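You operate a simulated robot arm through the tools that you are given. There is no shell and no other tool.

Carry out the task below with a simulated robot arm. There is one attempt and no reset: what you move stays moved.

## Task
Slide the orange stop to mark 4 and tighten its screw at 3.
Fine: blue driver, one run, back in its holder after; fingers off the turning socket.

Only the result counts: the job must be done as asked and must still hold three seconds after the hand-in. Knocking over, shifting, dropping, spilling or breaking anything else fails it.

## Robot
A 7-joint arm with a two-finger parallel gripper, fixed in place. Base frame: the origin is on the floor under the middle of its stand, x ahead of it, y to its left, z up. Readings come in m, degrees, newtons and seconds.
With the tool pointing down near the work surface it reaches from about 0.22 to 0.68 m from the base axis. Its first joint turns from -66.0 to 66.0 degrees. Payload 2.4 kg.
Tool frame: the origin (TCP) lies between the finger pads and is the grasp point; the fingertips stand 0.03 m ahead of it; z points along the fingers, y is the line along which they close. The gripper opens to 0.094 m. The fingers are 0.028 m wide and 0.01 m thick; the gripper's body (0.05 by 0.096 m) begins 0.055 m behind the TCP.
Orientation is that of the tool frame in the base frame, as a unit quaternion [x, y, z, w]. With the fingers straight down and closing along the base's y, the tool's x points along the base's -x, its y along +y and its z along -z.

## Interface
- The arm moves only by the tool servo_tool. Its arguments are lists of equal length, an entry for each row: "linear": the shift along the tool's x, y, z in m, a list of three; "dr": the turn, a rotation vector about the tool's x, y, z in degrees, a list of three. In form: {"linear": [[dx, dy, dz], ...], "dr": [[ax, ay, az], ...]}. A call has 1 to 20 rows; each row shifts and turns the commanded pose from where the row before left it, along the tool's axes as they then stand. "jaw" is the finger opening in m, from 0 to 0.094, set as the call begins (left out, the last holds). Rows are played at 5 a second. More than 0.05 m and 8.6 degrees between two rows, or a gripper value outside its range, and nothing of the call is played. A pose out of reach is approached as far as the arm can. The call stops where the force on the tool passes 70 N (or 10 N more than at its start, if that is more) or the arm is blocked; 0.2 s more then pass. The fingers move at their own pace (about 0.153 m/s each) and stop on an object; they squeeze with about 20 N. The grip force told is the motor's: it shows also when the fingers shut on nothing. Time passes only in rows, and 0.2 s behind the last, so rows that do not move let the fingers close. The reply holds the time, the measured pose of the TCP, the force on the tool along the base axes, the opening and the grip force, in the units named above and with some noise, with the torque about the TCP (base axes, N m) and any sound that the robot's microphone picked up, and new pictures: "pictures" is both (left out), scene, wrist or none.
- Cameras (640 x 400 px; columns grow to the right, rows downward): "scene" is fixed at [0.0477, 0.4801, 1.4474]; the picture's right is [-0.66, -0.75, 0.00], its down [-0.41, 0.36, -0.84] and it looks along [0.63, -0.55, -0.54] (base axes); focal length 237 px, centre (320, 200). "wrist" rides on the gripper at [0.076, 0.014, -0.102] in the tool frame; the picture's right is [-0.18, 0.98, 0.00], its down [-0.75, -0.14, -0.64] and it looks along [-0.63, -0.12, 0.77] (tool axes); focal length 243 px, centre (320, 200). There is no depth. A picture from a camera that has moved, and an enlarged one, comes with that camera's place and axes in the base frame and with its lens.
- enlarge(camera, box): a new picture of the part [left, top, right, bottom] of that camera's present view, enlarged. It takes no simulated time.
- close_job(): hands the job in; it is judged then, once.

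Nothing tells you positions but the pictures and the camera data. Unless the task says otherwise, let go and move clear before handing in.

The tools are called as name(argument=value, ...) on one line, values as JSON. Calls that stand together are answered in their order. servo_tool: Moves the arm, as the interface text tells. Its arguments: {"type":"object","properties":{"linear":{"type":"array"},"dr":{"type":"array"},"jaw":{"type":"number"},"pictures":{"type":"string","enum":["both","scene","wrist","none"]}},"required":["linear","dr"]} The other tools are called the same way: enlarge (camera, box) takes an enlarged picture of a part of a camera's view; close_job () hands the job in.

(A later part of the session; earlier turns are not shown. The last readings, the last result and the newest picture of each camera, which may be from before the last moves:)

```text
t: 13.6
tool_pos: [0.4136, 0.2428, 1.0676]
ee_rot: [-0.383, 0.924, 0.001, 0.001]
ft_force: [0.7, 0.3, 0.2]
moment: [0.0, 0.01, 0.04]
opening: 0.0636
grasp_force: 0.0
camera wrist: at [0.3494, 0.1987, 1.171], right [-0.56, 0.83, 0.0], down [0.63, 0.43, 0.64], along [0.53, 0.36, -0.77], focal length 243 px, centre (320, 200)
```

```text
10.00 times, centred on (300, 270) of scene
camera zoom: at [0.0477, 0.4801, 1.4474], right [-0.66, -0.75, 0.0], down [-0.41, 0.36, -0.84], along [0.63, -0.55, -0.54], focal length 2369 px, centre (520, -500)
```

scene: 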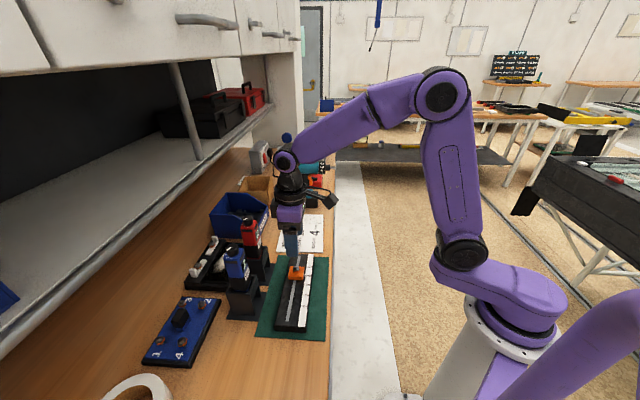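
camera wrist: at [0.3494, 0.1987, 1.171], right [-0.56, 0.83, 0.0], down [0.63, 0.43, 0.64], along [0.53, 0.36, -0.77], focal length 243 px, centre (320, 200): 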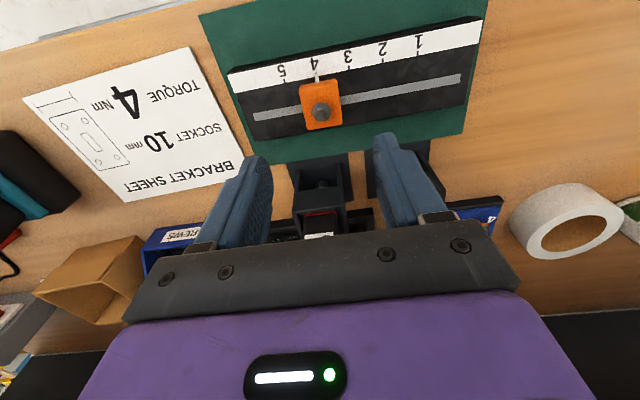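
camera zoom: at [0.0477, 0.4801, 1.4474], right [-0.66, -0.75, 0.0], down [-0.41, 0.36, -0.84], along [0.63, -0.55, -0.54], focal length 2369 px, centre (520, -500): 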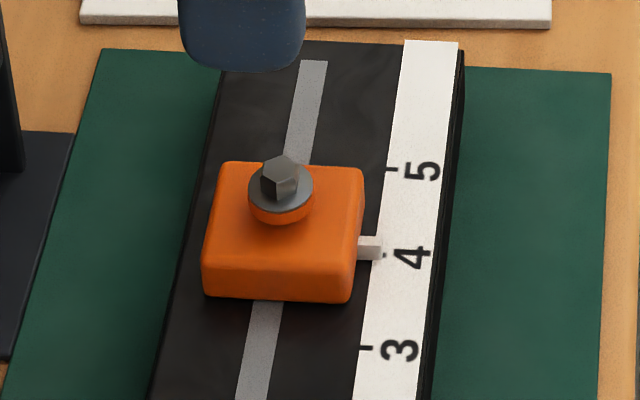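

The stop rests on mark 4. Next is the blue dial at about (0.441, 0.382): I'll rise, go over it, and pre-turn the hand 39° so that a one-step clockwise turn of the dial ends facing the display.

servo_tool(linear=[[0, 0, -0.035], [0, 0, -0.035], [0, 0, -0.035], [-0.0295, 0.0198, 0], [-0.0295, 0.0198, 0], [-0.0295, 0.0198, 0], [-0.0293, 0.0196, 0]], dr=[[0, 0, 0], [0, 0, 0], [0, 0, 0], [0, 0, 0], [0, 0, 0], [0, 0, 0], [0, 0, 0]], jaw=0.05)

enlarge(camera="wrist", box=[230, 50, 400, 190])

enlarge(camera="scene", box=[190, 180, 290, 290])

```text
t: 15.2
tool_pos: [0.4411, 0.3821, 1.1728]
ee_rot: [-0.382, 0.924, 0.0, 0.001]
ft_force: [0.2, 0.1, 0.4]
moment: [0.03, 0.0, -0.04]
opening: 0.05
grasp_force: 0.0
camera wrist: at [0.3775, 0.3382, 1.2769], right [-0.56, 0.83, 0.0], down [0.63, 0.43, 0.64], along [0.53, 0.36, -0.77], focal length 243 px, centre (320, 200)
```

scene: 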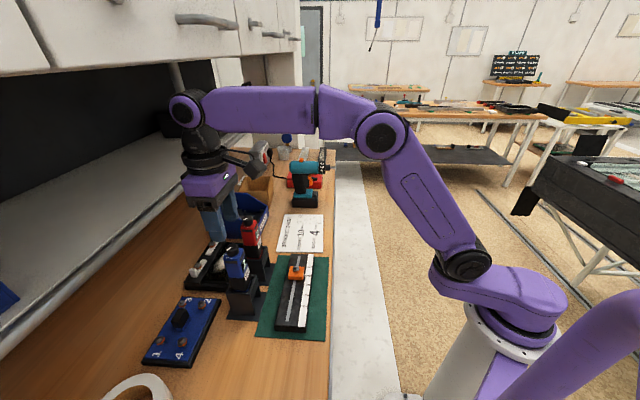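
wrist: 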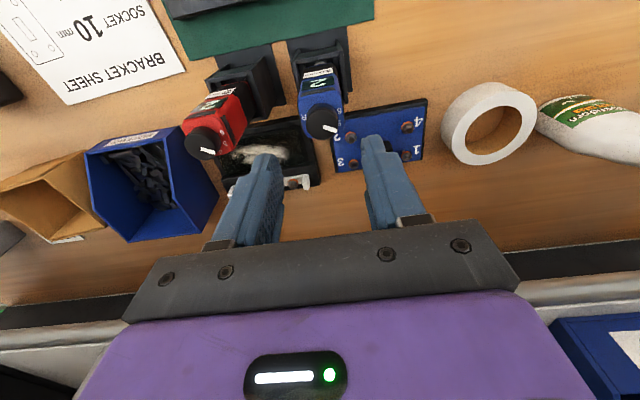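

```text
2.86 times, centred on (315, 120) of wrist
camera zoom: at [0.3775, 0.3382, 1.2769], right [-0.56, 0.83, 0.0], down [0.63, 0.43, 0.64], along [0.53, 0.36, -0.77], focal length 693 px, centre (334, 429)
```

zoom: 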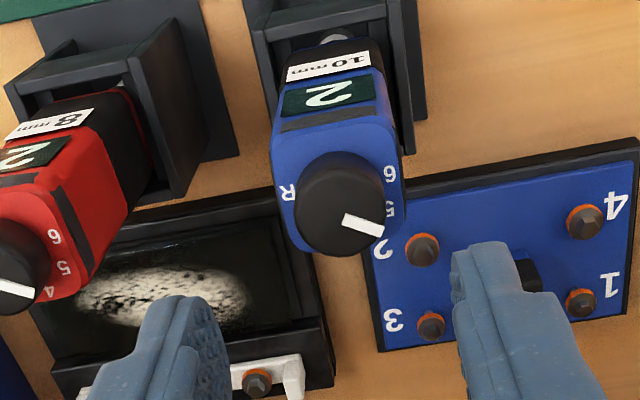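

```text
3.64 times, centred on (240, 235) of scene
camera zoom: at [0.0477, 0.4801, 1.4474], right [-0.66, -0.75, 0.0], down [-0.41, 0.36, -0.84], along [0.63, -0.55, -0.54], focal length 861 px, centre (611, 73)
```

zoom: 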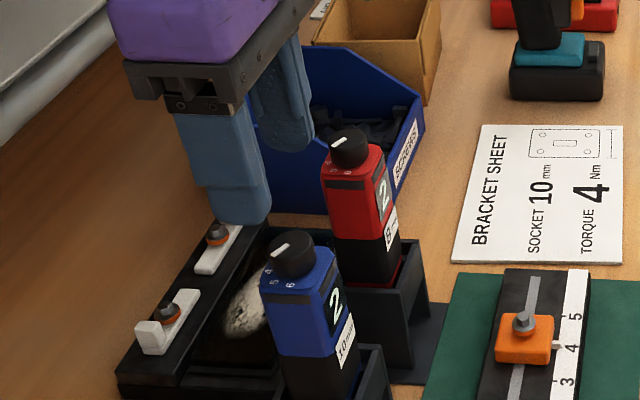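

The hand is centred over the dial. I'll turn it 39° counter-clockwise and descend until the fingertips are beside the knob.

servo_tool(linear=[[0, 0, 0], [0, 0, 0], [0, 0, 0], [0, 0, 0], [0, 0, 0], [0, 0, 0.02], [0, 0, 0.02], [0, 0, 0.015]], dr=[[0, 0, -7.8], [0, 0, -7.8], [0, 0, -7.8], [0, 0, -7.8], [0, 0, -7.8], [0, 0, 0], [0, 0, 0], [0, 0, 0]], jaw=0.05)

enlarge(camera="wrist", box=[220, 90, 420, 230])

enlarge(camera="scene", box=[200, 200, 280, 290])

```text
t: 17.0
tool_pos: [0.442, 0.3845, 1.1182]
ee_rot: [-0.669, 0.744, 0.0, 0.0]
ft_force: [0.3, -0.4, -0.6]
moment: [0.02, 0.0, 0.02]
opening: 0.0497
grasp_force: 0.1
camera wrist: at [0.4205, 0.3097, 1.2209], right [-0.96, 0.29, 0.0], down [0.22, 0.73, 0.64], along [0.18, 0.62, -0.77], focal length 243 px, centre (320, 200)
```

scene: 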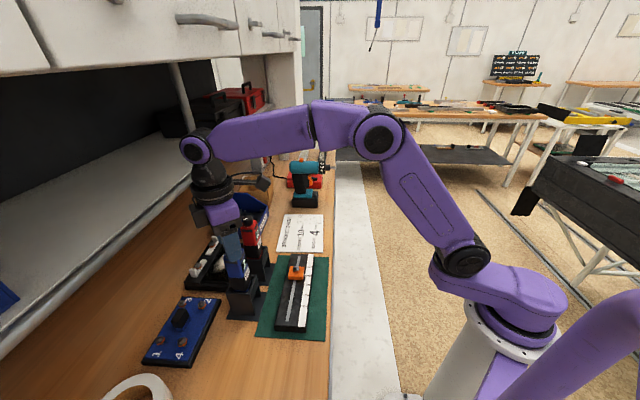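
wrist: 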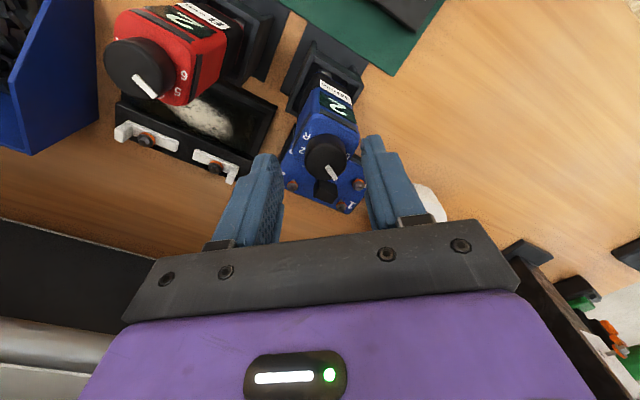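

```text
2.86 times, centred on (320, 160) of wrist
camera zoom: at [0.4205, 0.3097, 1.2209], right [-0.96, 0.29, 0.0], down [0.22, 0.73, 0.64], along [0.18, 0.62, -0.77], focal length 693 px, centre (320, 314)
```

zoom: 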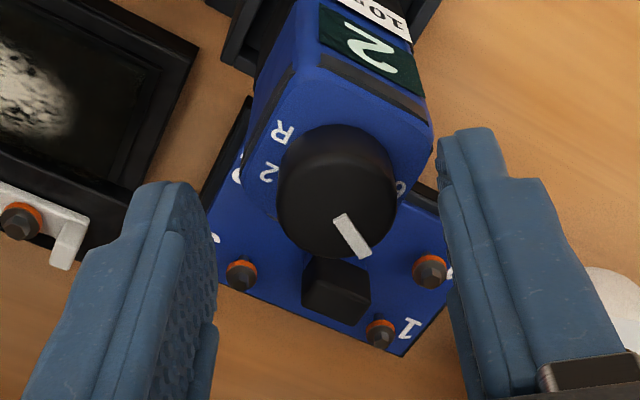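

```text
4.44 times, centred on (240, 245) of scene
camera zoom: at [0.0477, 0.4801, 1.4474], right [-0.66, -0.75, 0.0], down [-0.41, 0.36, -0.84], along [0.63, -0.55, -0.54], focal length 1053 px, centre (676, 0)
```

zoom: 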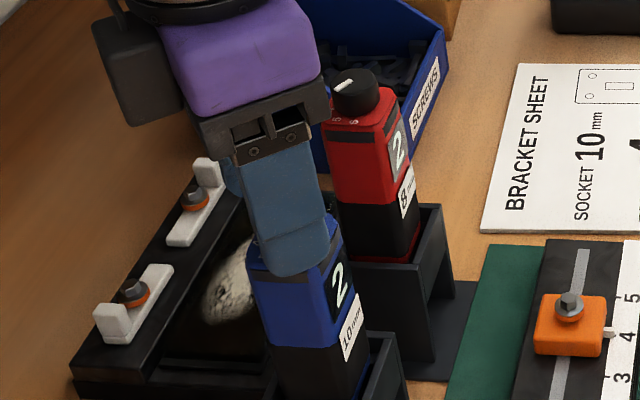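

The labels R and 2 are now visible too, confirming the ring runs R, 2, 3, 4, 5, 6. The knob is about 2 mm off the finger centre, so I'll correct that, descend 9 mm and close on it.

servo_tool(linear=[[0, 0.0018, 0], [0, 0, 0.009]], dr=[[0, 0, 0], [0, 0, 0]], pictures="none")

servo_tool(linear=[[0, 0, 0], [0, 0, 0], [0, 0, 0]], dr=[[0, 0, 0], [0, 0, 0], [0, 0, 0]], jaw=0.015)

enlarge(camera="wrist", box=[240, 90, 400, 210])

```text
t: 17.6
tool_pos: [0.4402, 0.3836, 1.1129]
ee_rot: [-0.67, 0.743, 0.0, 0.004]
ft_force: [-0.6, -2.4, 26.1]
moment: [-0.14, 0.74, 0.11]
opening: 0.0507
grasp_force: 0.6
```

```text
t: 18.4
tool_pos: [0.4373, 0.3852, 1.1141]
ee_rot: [-0.669, 0.743, 0.003, 0.004]
ft_force: [-22.4, 0.8, 48.8]
moment: [-0.02, 1.79, -0.02]
opening: 0.0359
grasp_force: 18.2
camera wrist: at [0.4149, 0.3095, 1.2158], right [-0.96, 0.28, 0.0], down [0.22, 0.73, 0.65], along [0.18, 0.62, -0.76], focal length 243 px, centre (320, 200)
```

scene: 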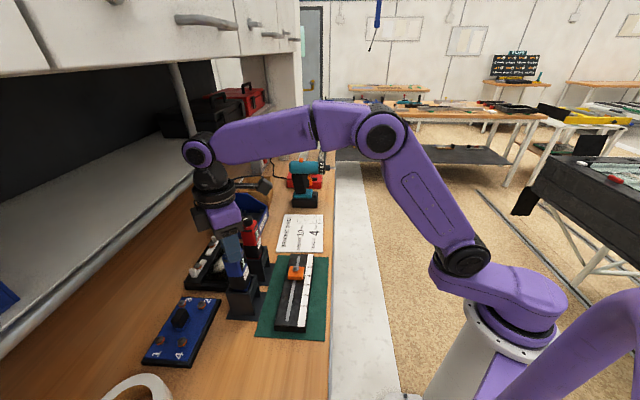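
wrist: 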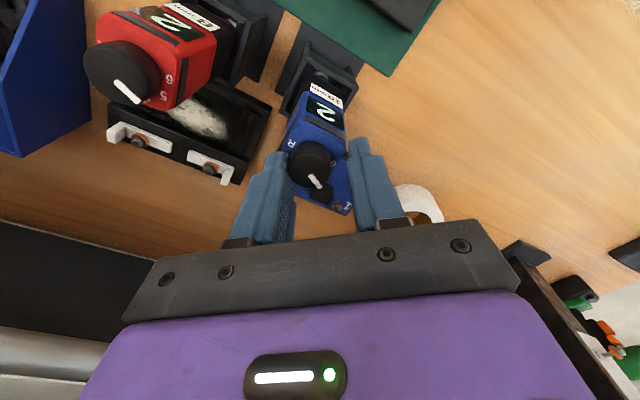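

```text
3.33 times, centred on (320, 150) of wrist
camera zoom: at [0.4149, 0.3095, 1.2158], right [-0.96, 0.28, 0.0], down [0.22, 0.73, 0.65], along [0.18, 0.62, -0.76], focal length 809 px, centre (320, 367)
```

zoom: 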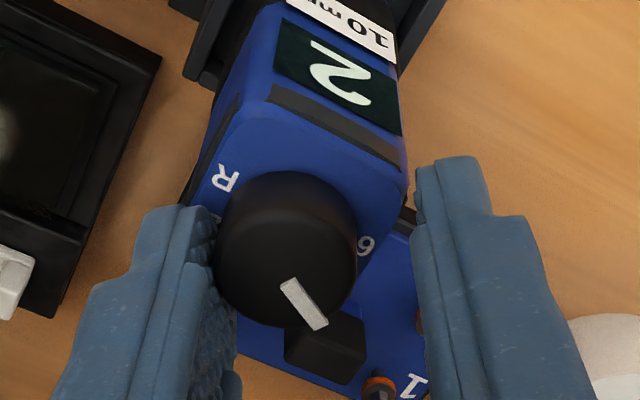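

The fingertips met the driver's top face sooner than I estimated, and one finger caught its edge. I'll open and lift off before re-measuring.

servo_tool(linear=[[0, 0, -0.004], [0, 0, -0.016], [0, 0, -0.02]], dr=[[0, 0, 0], [0, 0, 0], [0, 0, 0]], jaw=0.06)

enlarge(camera="wrist", box=[250, 90, 400, 210])

enlarge(camera="scene", box=[210, 235, 270, 325])

```text
t: 19.2
tool_pos: [0.4379, 0.3811, 1.1513]
ee_rot: [-0.668, 0.744, 0.0, -0.001]
ft_force: [-0.5, -0.2, -0.5]
moment: [0.02, 0.0, 0.01]
opening: 0.0599
grasp_force: 0.1
camera wrist: at [0.4164, 0.3067, 1.2526], right [-0.96, 0.29, 0.0], down [0.22, 0.74, 0.64], along [0.18, 0.61, -0.77], focal length 243 px, centre (320, 200)
```

scene: 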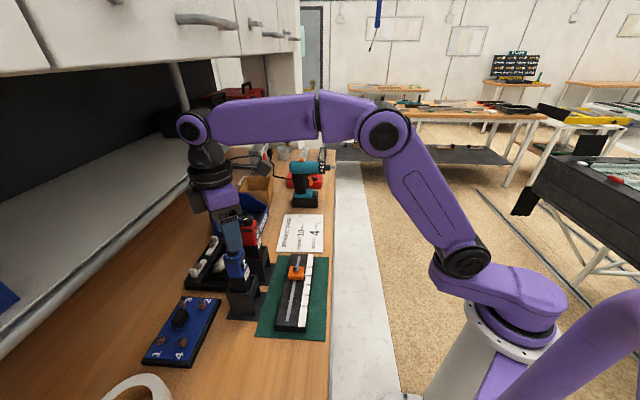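
wrist: 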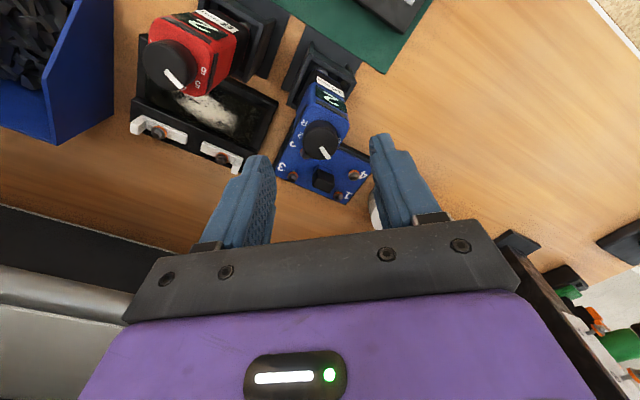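

```text
3.33 times, centred on (325, 150) of wrist
camera zoom: at [0.4164, 0.3067, 1.2526], right [-0.96, 0.29, 0.0], down [0.22, 0.74, 0.64], along [0.18, 0.61, -0.77], focal length 809 px, centre (303, 367)
```

zoom: 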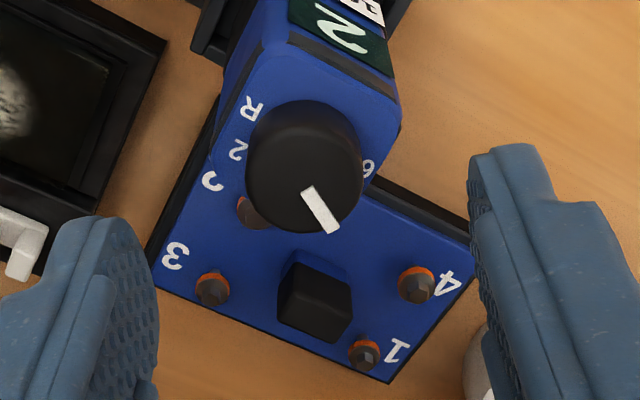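

```text
4.44 times, centred on (240, 280) of scene
camera zoom: at [0.0477, 0.4801, 1.4474], right [-0.66, -0.75, 0.0], down [-0.41, 0.36, -0.84], along [0.63, -0.55, -0.54], focal length 1053 px, centre (676, -156)
```

zoom: 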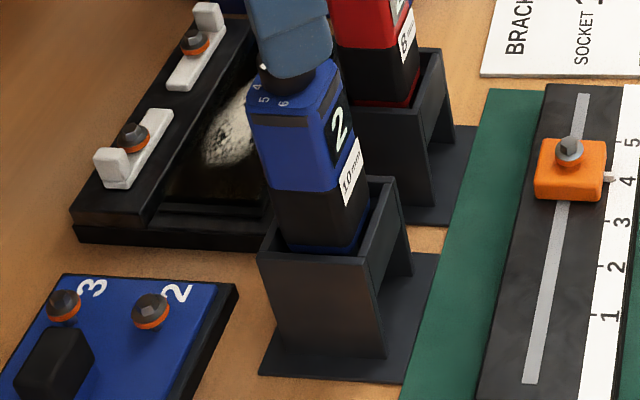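

Re-triangulating with all views puts the knob top at z≈1.100, centred at (0.437, 0.380), and the body top at z≈1.083. I'll descend to TCP z≈1.118 this time, keeping 4 mm of clearance, and check before closing.

servo_tool(linear=[[0.001, 0.001, 0.015], [0, 0, 0.012], [0, 0, 0.006]], dr=[[0, 0, 0], [0, 0, 0], [0, 0, 0]], jaw=0.05)

enlarge(camera="wrist", box=[250, 90, 400, 210])

enlarge(camera="scene", box=[215, 220, 265, 280])

```text
t: 20.0
tool_pos: [0.4384, 0.38, 1.1174]
ee_rot: [-0.669, 0.743, 0.0, 0.0]
ft_force: [0.0, -0.4, -0.7]
moment: [0.0, 0.01, 0.02]
opening: 0.05
grasp_force: 0.1
camera wrist: at [0.4171, 0.3061, 1.2192], right [-0.96, 0.29, 0.0], down [0.22, 0.73, 0.64], along [0.18, 0.61, -0.77], focal length 243 px, centre (320, 200)
```

scene: 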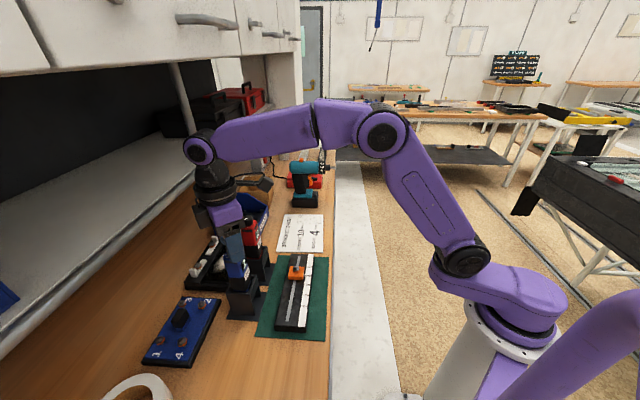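
wrist: 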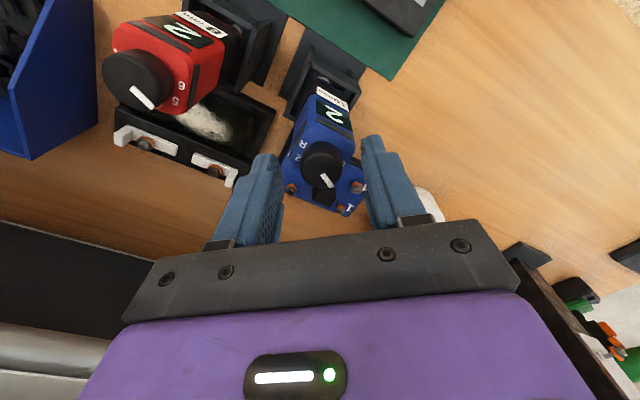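

```text
3.33 times, centred on (325, 150) of wrist
camera zoom: at [0.4171, 0.3061, 1.2192], right [-0.96, 0.29, 0.0], down [0.22, 0.73, 0.64], along [0.18, 0.61, -0.77], focal length 809 px, centre (303, 367)
```

zoom: 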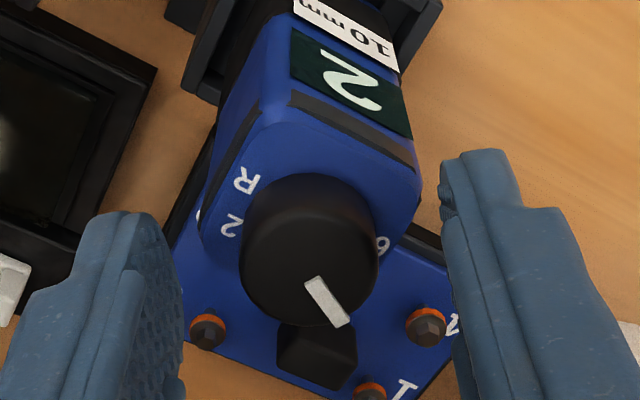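

```text
6.67 times, centred on (240, 250) of scene
camera zoom: at [0.0477, 0.4801, 1.4474], right [-0.66, -0.75, 0.0], down [-0.41, 0.36, -0.84], along [0.63, -0.55, -0.54], focal length 1579 px, centre (853, -133)
```

zoom: 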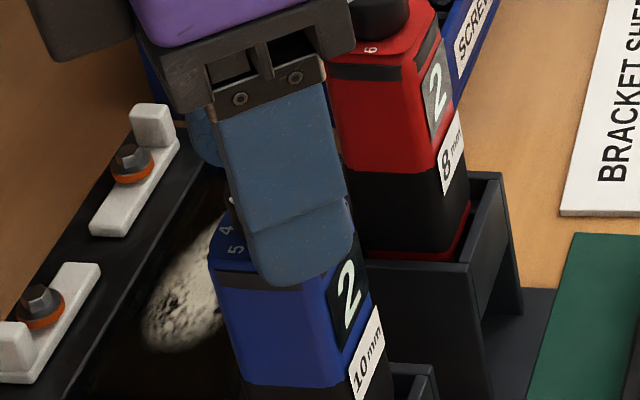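

The fingertips are centred on the knob and clear of the body. Closing on the dial now.

servo_tool(linear=[[0, 0, 0], [0, 0, 0], [0, 0, 0]], dr=[[0, 0, 0], [0, 0, 0], [0, 0, 0]], jaw=0.015, pictures="wrist")

enlarge(camera="wrist", box=[250, 90, 400, 210])

```text
t: 20.8
tool_pos: [0.4385, 0.3803, 1.1174]
ee_rot: [-0.669, 0.743, 0.001, 0.0]
ft_force: [-1.7, -0.3, 0.5]
moment: [0.0, 0.0, 0.01]
opening: 0.0244
grasp_force: 19.8
camera wrist: at [0.417, 0.3063, 1.2193], right [-0.96, 0.29, 0.0], down [0.22, 0.73, 0.64], along [0.18, 0.61, -0.77], focal length 243 px, centre (320, 200)
```

wrist: 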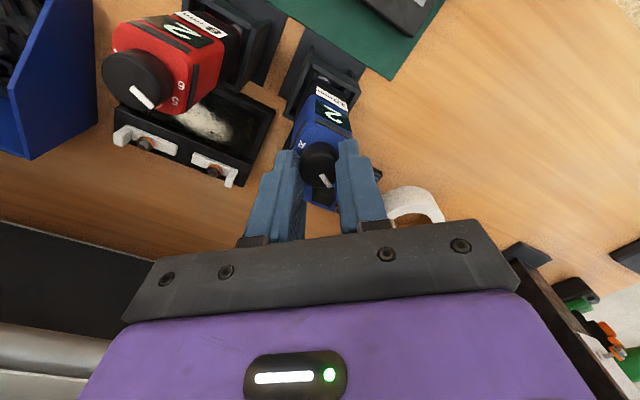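

```text
3.33 times, centred on (325, 150) of wrist
camera zoom: at [0.417, 0.3063, 1.2193], right [-0.96, 0.29, 0.0], down [0.22, 0.73, 0.64], along [0.18, 0.61, -0.77], focal length 809 px, centre (303, 367)
```

zoom: 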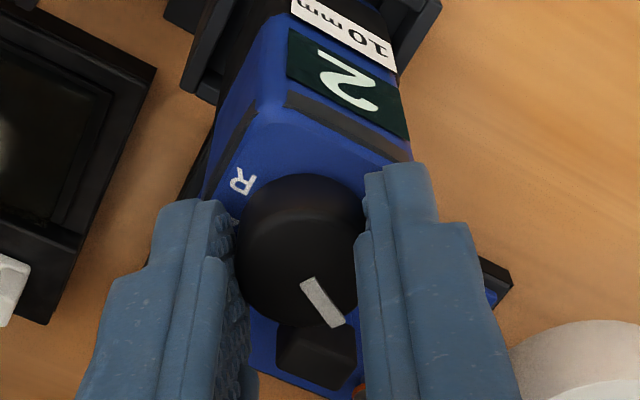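

The dial is held at 24.4 mm. I'll turn it clockwise about 39° and watch the display.

servo_tool(linear=[[0, 0, 0], [0, 0, 0], [0, 0, 0], [0, 0, 0], [0, 0, 0]], dr=[[0, 0, 7.8], [0, 0, 7.8], [0, 0, 7.8], [0, 0, 7.8], [0, 0, 7.8]], pictures="wrist")

enlarge(camera="wrist", box=[250, 90, 400, 210])

enlarge(camera="scene", box=[215, 220, 265, 280])

```text
t: 22.0
tool_pos: [0.4383, 0.381, 1.1168]
ee_rot: [-0.382, 0.924, 0.0, 0.001]
ft_force: [-4.0, -0.1, 9.1]
moment: [-0.14, 0.31, 0.01]
opening: 0.024
grasp_force: 20.4
camera wrist: at [0.374, 0.3385, 1.2191], right [-0.56, 0.83, 0.0], down [0.63, 0.43, 0.64], along [0.53, 0.36, -0.77], focal length 243 px, centre (320, 200)
```

wrist: 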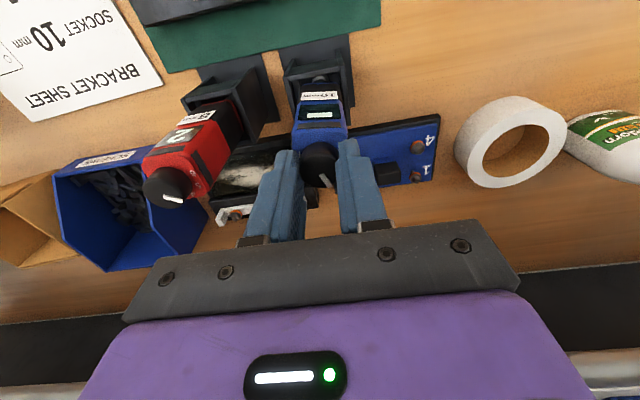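

```text
3.33 times, centred on (325, 150) of wrist
camera zoom: at [0.374, 0.3385, 1.2191], right [-0.56, 0.83, 0.0], down [0.63, 0.43, 0.64], along [0.53, 0.36, -0.77], focal length 809 px, centre (303, 367)
```

zoom: 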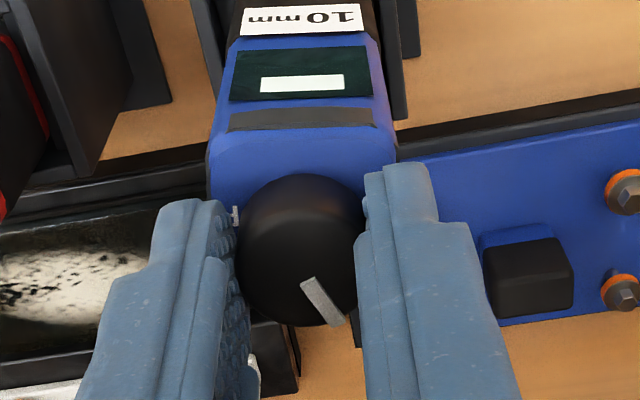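

```text
6.67 times, centred on (240, 250) of scene
camera zoom: at [0.0474, 0.48, 1.4475], right [-0.66, -0.75, 0.0], down [-0.41, 0.36, -0.84], along [0.63, -0.55, -0.54], focal length 1579 px, centre (853, -133)
```

zoom: 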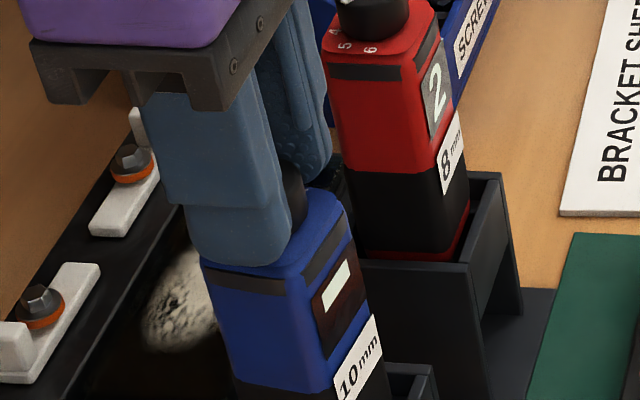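

The display changed from 2 to a dash, so it does follow the dial and seems to show a dash between positions. I'll keep turning in small steps and watch for the next number.

servo_tool(linear=[[0, 0, 0]], dr=[[0, 0, 6]], pictures="none")

enlarge(camera="wrist", box=[250, 80, 400, 200])

```text
t: 22.4
tool_pos: [0.4391, 0.3826, 1.1176]
ee_rot: [-0.333, 0.943, 0.002, 0.001]
ft_force: [-3.7, 2.4, 11.8]
moment: [0.12, 0.25, -0.02]
opening: 0.0239
grasp_force: 20.3
```

```text
3.33 times, centred on (325, 140) of wrist
camera zoom: at [0.3698, 0.3452, 1.219], right [-0.47, 0.88, 0.0], down [0.67, 0.36, 0.64], along [0.57, 0.31, -0.76], focal length 809 px, centre (303, 400)
```

zoom: 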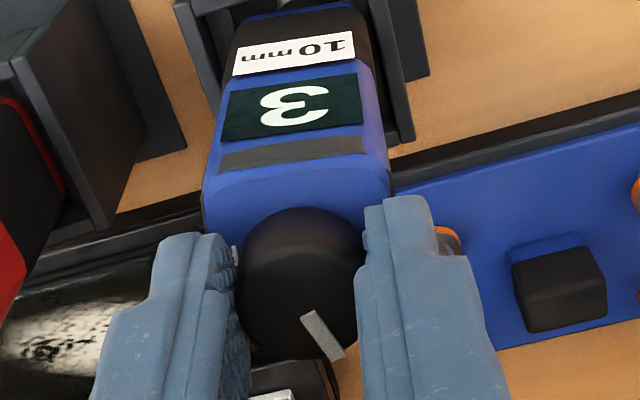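

The display now reads 3. To leave the dial well inside that position, I'll find the far edge of the 3 window.

servo_tool(linear=[[0, 0, 0]], dr=[[0, 0, 5]], pictures="none")

enlarge(camera="wrist", box=[250, 80, 400, 200])

```text
t: 22.8
tool_pos: [0.4378, 0.3822, 1.1167]
ee_rot: [-0.291, 0.957, 0.001, 0.001]
ft_force: [-1.7, 3.6, 11.4]
moment: [0.28, 0.04, 0.0]
opening: 0.0239
grasp_force: 20.7
```

```text
3.33 times, centred on (325, 140) of wrist
camera zoom: at [0.367, 0.3512, 1.2191], right [-0.4, 0.92, 0.0], down [0.7, 0.3, 0.64], along [0.59, 0.26, -0.77], focal length 809 px, centre (303, 400)
```

zoom: 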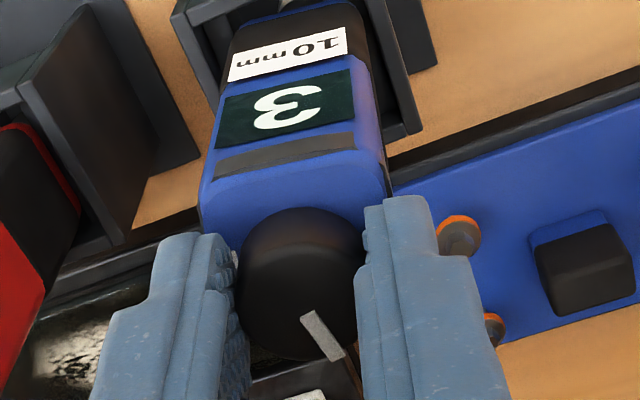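

Still 3. Stepping further to find the edge.

servo_tool(linear=[[0, 0, 0]], dr=[[0, 0, 5]], pictures="none")

enlarge(camera="wrist", box=[250, 80, 400, 200])

```text
t: 23.2
tool_pos: [0.4385, 0.382, 1.117]
ee_rot: [-0.25, 0.968, 0.0, 0.001]
ft_force: [0.5, 4.0, 6.8]
moment: [0.34, -0.09, 0.03]
opening: 0.0238
grasp_force: 19.6
```

```text
3.33 times, centred on (325, 140) of wrist
camera zoom: at [0.3649, 0.3574, 1.2193], right [-0.31, 0.95, 0.0], down [0.73, 0.24, 0.64], along [0.61, 0.2, -0.77], focal length 809 px, centre (303, 400)
```

zoom: 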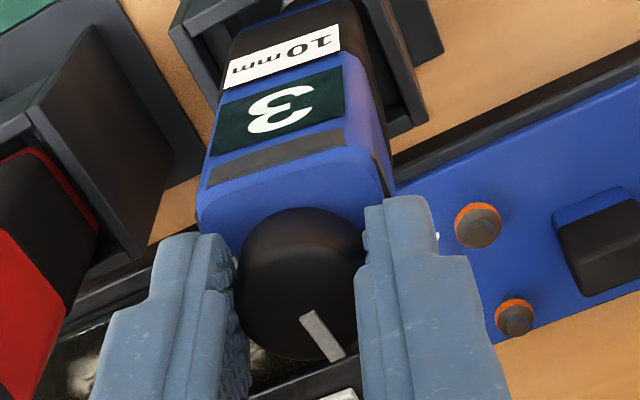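

Still 3. One more step in the same direction.

servo_tool(linear=[[0, 0, 0]], dr=[[0, 0, 5]], pictures="none")

enlarge(camera="wrist", box=[250, 80, 400, 200])

```text
t: 23.6
tool_pos: [0.4385, 0.3807, 1.1168]
ee_rot: [-0.208, 0.978, 0.001, 0.0]
ft_force: [0.1, 3.2, 6.7]
moment: [0.31, -0.11, 0.02]
opening: 0.024
grasp_force: 19.6
```

```text
3.33 times, centred on (325, 140) of wrist
camera zoom: at [0.3631, 0.3636, 1.2193], right [-0.23, 0.97, 0.0], down [0.75, 0.18, 0.64], along [0.63, 0.15, -0.77], focal length 809 px, centre (303, 400)
```

zoom: 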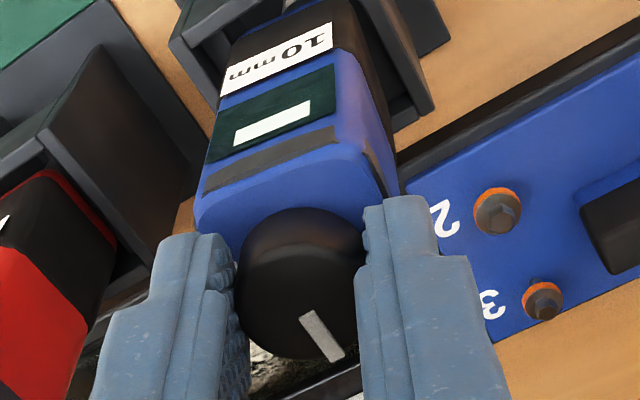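

The window for 3 runs from roughly 42° to 57° of hand turn, so its middle is near 50°. I'll turn back in steps, watching the display since the driver may have a little play in its holder.

servo_tool(linear=[[0, 0, 0]], dr=[[0, 0, -5]], pictures="none")

enlarge(camera="wrist", box=[250, 80, 400, 200])

```text
t: 24.0
tool_pos: [0.4384, 0.3815, 1.1167]
ee_rot: [-0.25, 0.968, 0.0, -0.001]
ft_force: [1.5, 2.1, 4.8]
moment: [0.19, -0.25, 0.01]
opening: 0.024
grasp_force: 20.1
```

```text
3.33 times, centred on (325, 140) of wrist
camera zoom: at [0.3646, 0.3566, 1.2193], right [-0.31, 0.95, 0.0], down [0.73, 0.24, 0.64], along [0.61, 0.2, -0.77], focal length 809 px, centre (303, 400)
```

zoom: 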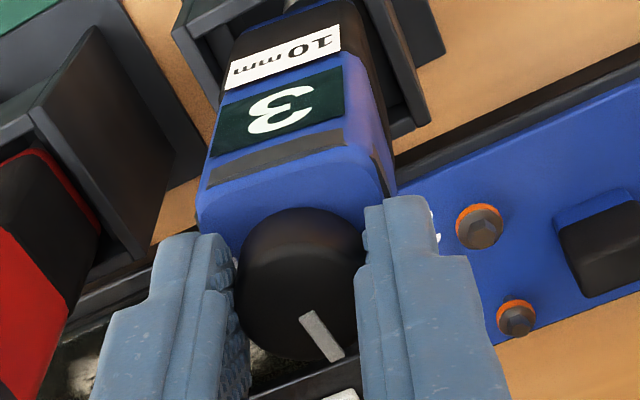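

It reads 3 again with no play. I'll go back 5° more to the middle of the window, then release and lift.

servo_tool(linear=[[0, 0, 0], [0, 0, 0]], dr=[[0, 0, -5], [0, 0, 0]], pictures="none")

servo_tool(linear=[[0, 0, 0], [0, 0, 0], [0, 0, -0.02], [0, 0, -0.02], [0, 0, -0.015]], dr=[[0, 0, 0], [0, 0, 0], [0, 0, 0], [0, 0, 0], [0, 0, 0]], jaw=0.05)

enlarge(camera="wrist", box=[250, 60, 400, 180])

enlarge(camera="scene", box=[215, 235, 265, 285])

```text
t: 24.6
tool_pos: [0.4381, 0.3805, 1.1178]
ee_rot: [-0.293, 0.956, -0.001, -0.002]
ft_force: [1.1, 0.4, 0.3]
moment: [-0.01, -0.14, -0.01]
opening: 0.0237
grasp_force: 19.6
```

```text
t: 25.8
tool_pos: [0.4397, 0.3826, 1.1734]
ee_rot: [-0.292, 0.956, 0.0, 0.0]
ft_force: [-0.1, 0.8, 0.6]
moment: [-0.01, -0.01, 0.01]
opening: 0.0502
grasp_force: 0.1
camera wrist: at [0.3683, 0.3521, 1.2762], right [-0.4, 0.92, 0.0], down [0.7, 0.3, 0.64], along [0.59, 0.25, -0.77], focal length 243 px, centre (320, 200)
```

scene: 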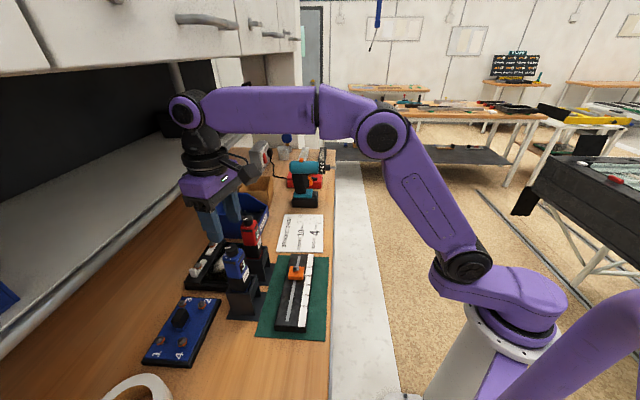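
wrist: 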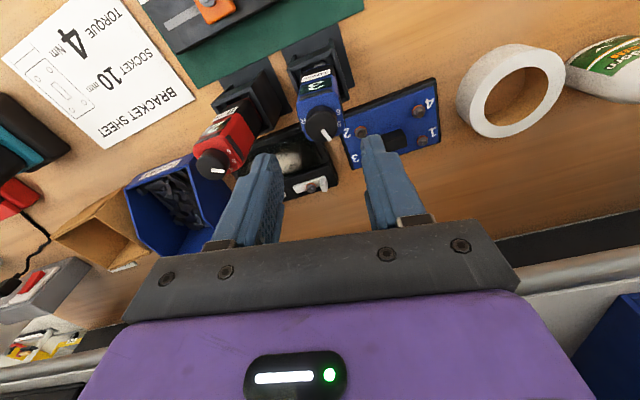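

```text
3.33 times, centred on (325, 120) of wrist
camera zoom: at [0.3683, 0.3521, 1.2762], right [-0.4, 0.92, 0.0], down [0.7, 0.3, 0.64], along [0.59, 0.25, -0.77], focal length 809 px, centre (303, 467)
```

zoom: 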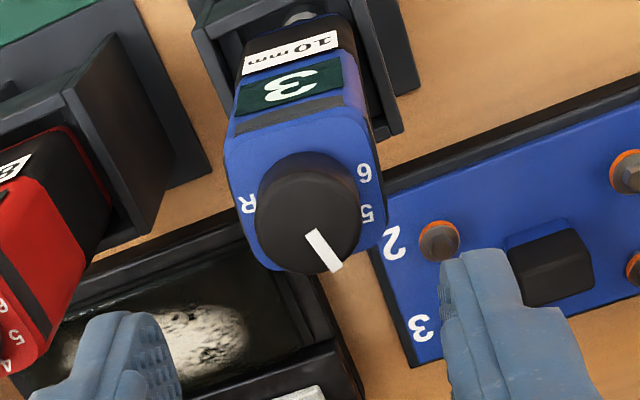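

```text
8.00 times, centred on (240, 260) of scene
camera zoom: at [0.0477, 0.4801, 1.4474], right [-0.66, -0.75, 0.0], down [-0.41, 0.36, -0.84], along [0.63, -0.55, -0.54], focal length 1895 px, centre (960, -280)
```

zoom: 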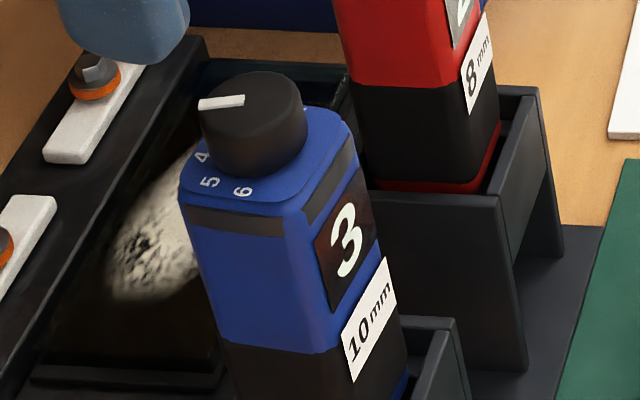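

The display holds at 3 after release. The printed ring doesn't match the display, so I'm trusting the driver's own readout. Now I'll square the hand to 45° and lower it around the driver body, with fingers well above the socket.

servo_tool(linear=[[0, 0, 0], [0, 0, 0], [0, 0, 0.02], [0, 0, 0.02], [0, 0, 0.02], [0, 0, 0.015]], dr=[[0, 0, -5.5], [0, 0, -5.5], [0, 0, 0], [0, 0, 0], [0, 0, 0], [0, 0, 0]], jaw=0.066)

enlarge(camera="wrist", box=[230, 70, 410, 210])

enlarge(camera="scene", box=[195, 215, 275, 325])

```text
t: 27.2
tool_pos: [0.4385, 0.3827, 1.0975]
ee_rot: [-0.383, 0.924, 0.001, 0.001]
ft_force: [-0.2, 0.7, 0.5]
moment: [0.03, 0.0, 0.01]
opening: 0.0658
grasp_force: 0.0
camera wrist: at [0.3739, 0.3392, 1.1992], right [-0.56, 0.83, 0.0], down [0.63, 0.43, 0.64], along [0.53, 0.36, -0.77], focal length 243 px, centre (320, 200)
```

scene: 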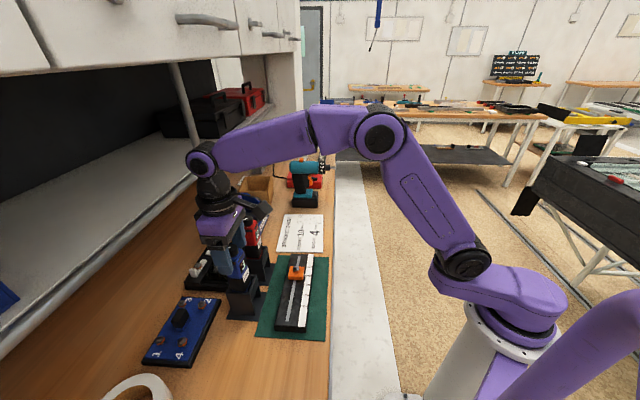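
wrist: 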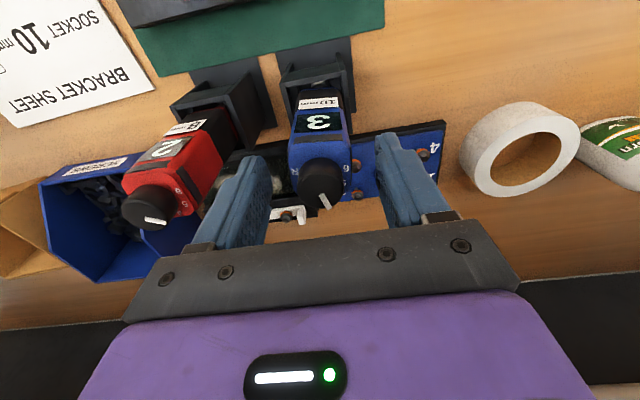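

```text
2.86 times, centred on (320, 140) of wrist
camera zoom: at [0.3739, 0.3392, 1.1992], right [-0.56, 0.83, 0.0], down [0.63, 0.43, 0.64], along [0.53, 0.36, -0.77], focal length 693 px, centre (320, 371)
```

zoom: 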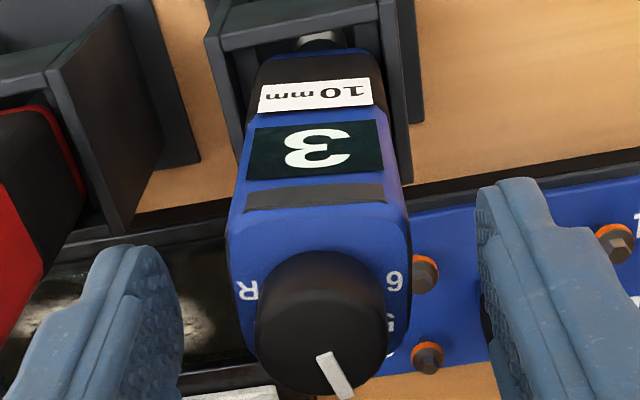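

```text
3.64 times, centred on (235, 270) of scene
camera zoom: at [0.0477, 0.4801, 1.4474], right [-0.66, -0.75, 0.0], down [-0.41, 0.36, -0.84], along [0.63, -0.55, -0.54], focal length 861 px, centre (629, -54)
```

zoom: 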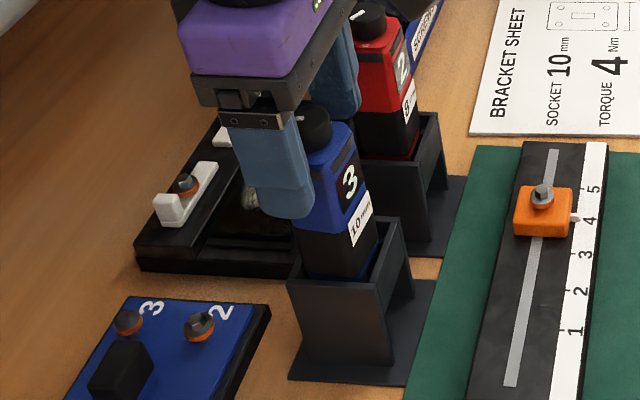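

The fingers straddle the body evenly with display at 3. Lowering the last 44 mm, then closing on the body.

servo_tool(linear=[[0, 0, 0.015], [0, 0, 0.015], [0, 0, 0.013]], dr=[[0, 0, 0], [0, 0, 0], [0, 0, 0]], pictures="wrist")

servo_tool(linear=[[0, 0, 0], [0, 0, 0], [0, 0, 0]], dr=[[0, 0, 0], [0, 0, 0], [0, 0, 0]], jaw=0.03)

enlarge(camera="wrist", box=[230, 50, 410, 210])

enlarge(camera="scene", box=[195, 215, 275, 325])

```text
t: 28.0
tool_pos: [0.4372, 0.3851, 1.0534]
ee_rot: [-0.383, 0.924, 0.0, 0.0]
ft_force: [0.5, 0.3, -0.5]
moment: [0.02, 0.03, 0.0]
opening: 0.066
grasp_force: 0.1
camera wrist: at [0.3726, 0.3402, 1.1557], right [-0.56, 0.83, 0.0], down [0.63, 0.43, 0.64], along [0.53, 0.36, -0.77], focal length 243 px, centre (320, 200)
```

wrist: 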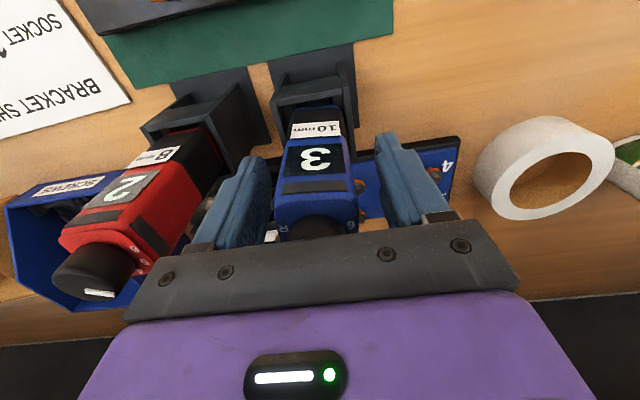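

```text
t: 28.8
tool_pos: [0.4375, 0.3822, 1.0531]
ee_rot: [-0.381, 0.924, 0.0, 0.0]
ft_force: [3.3, -1.3, 1.2]
moment: [-0.04, -0.22, -0.06]
opening: 0.0425
grasp_force: 19.6
camera wrist: at [0.3731, 0.3398, 1.1557], right [-0.56, 0.83, 0.0], down [0.63, 0.43, 0.64], along [0.53, 0.36, -0.77], focal length 243 px, centre (320, 200)
```

scene: 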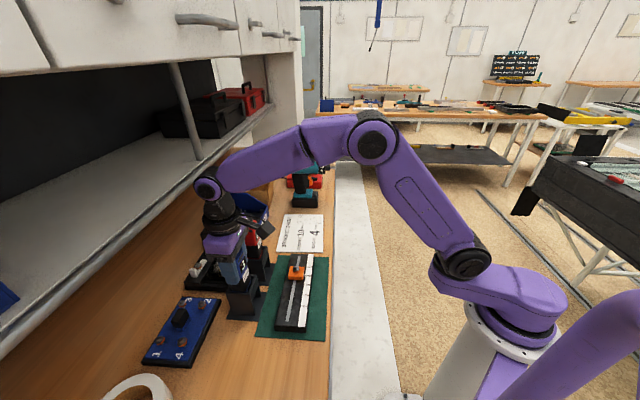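
wrist: 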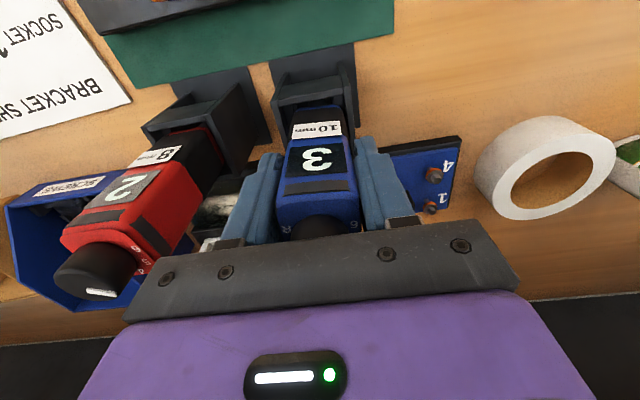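

```text
2.50 times, centred on (320, 130) of wrist
camera zoom: at [0.3731, 0.3398, 1.1557], right [-0.56, 0.83, 0.0], down [0.63, 0.43, 0.64], along [0.53, 0.36, -0.77], focal length 606 px, centre (320, 375)
```

zoom: 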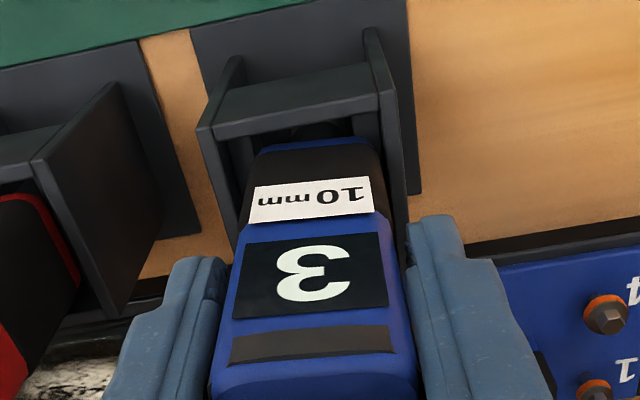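

```text
3.64 times, centred on (235, 270) of scene
camera zoom: at [0.0478, 0.4801, 1.4475], right [-0.66, -0.75, 0.0], down [-0.41, 0.36, -0.84], along [0.63, -0.55, -0.54], focal length 861 px, centre (629, -54)
```

zoom: 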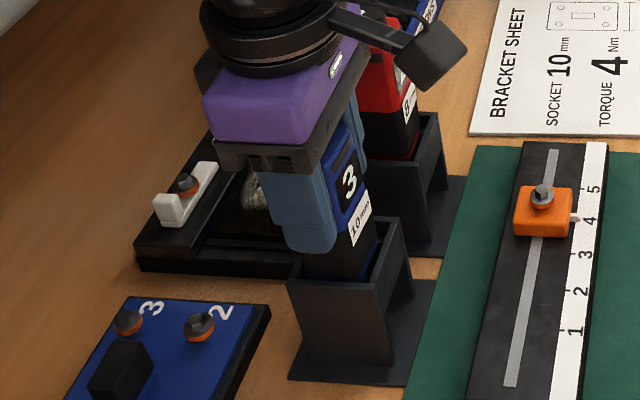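

The body is gripped at 42.5 mm, with the pose logged for the return. Lifting the driver straight up out of the holder.

servo_tool(linear=[[0, 0, -0.01], [0, 0, -0.015], [0, 0, -0.02], [0, 0, -0.02], [0, 0, -0.02], [0, 0, -0.02]], dr=[[0, 0, 0], [0, 0, 0], [0, 0, 0], [0, 0, 0], [0, 0, 0], [0, 0, 0]])

enlarge(camera="wrist", box=[230, 50, 410, 210])

enlarge(camera="scene", box=[195, 205, 275, 325])

```text
t: 30.2
tool_pos: [0.4386, 0.3821, 1.16]
ee_rot: [-0.383, 0.924, 0.0, 0.001]
ft_force: [-0.6, 0.7, -4.6]
moment: [-0.02, -0.02, 0.0]
opening: 0.0405
grasp_force: 20.1
camera wrist: at [0.375, 0.338, 1.2625], right [-0.56, 0.83, 0.0], down [0.63, 0.43, 0.64], along [0.53, 0.36, -0.77], focal length 243 px, centre (320, 200)
```

scene: 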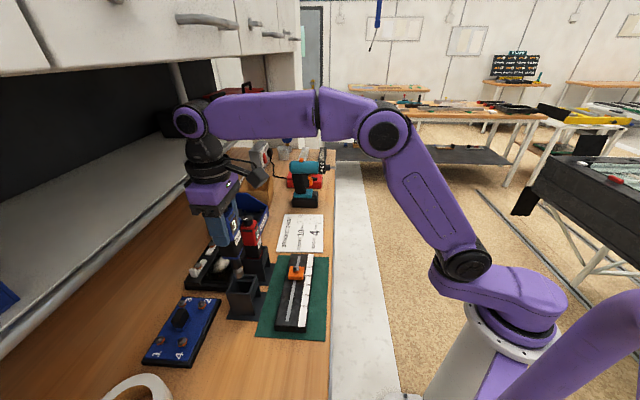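
wrist: 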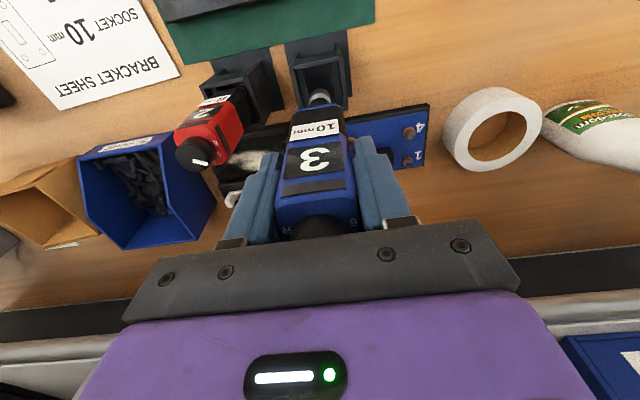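

```text
2.50 times, centred on (320, 130) of wrist
camera zoom: at [0.375, 0.338, 1.2625], right [-0.56, 0.83, 0.0], down [0.63, 0.43, 0.64], along [0.53, 0.36, -0.77], focal length 606 px, centre (320, 375)
```

zoom: 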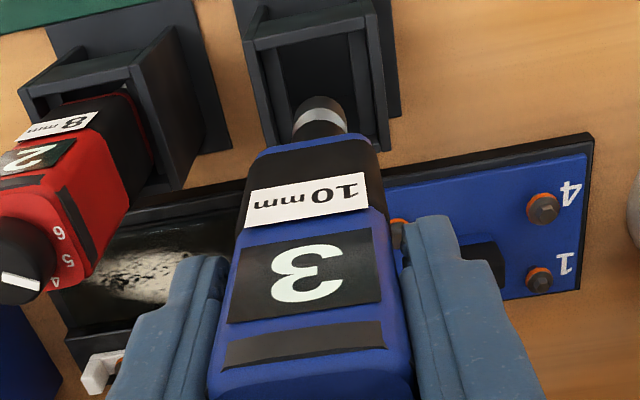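

```text
3.33 times, centred on (235, 265) of scene
camera zoom: at [0.0477, 0.4802, 1.4474], right [-0.66, -0.75, 0.0], down [-0.41, 0.36, -0.84], along [0.63, -0.55, -0.54], focal length 790 px, centre (603, -17)
```

zoom: 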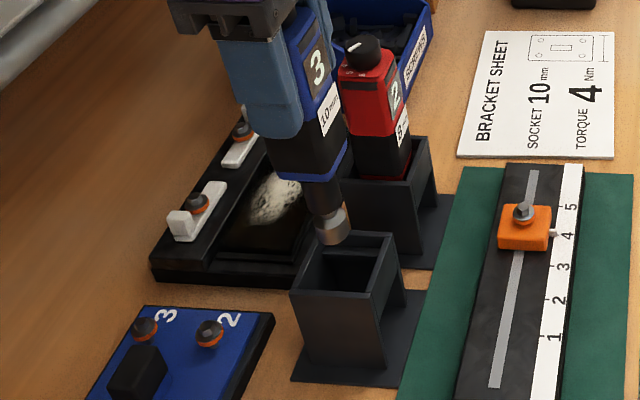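

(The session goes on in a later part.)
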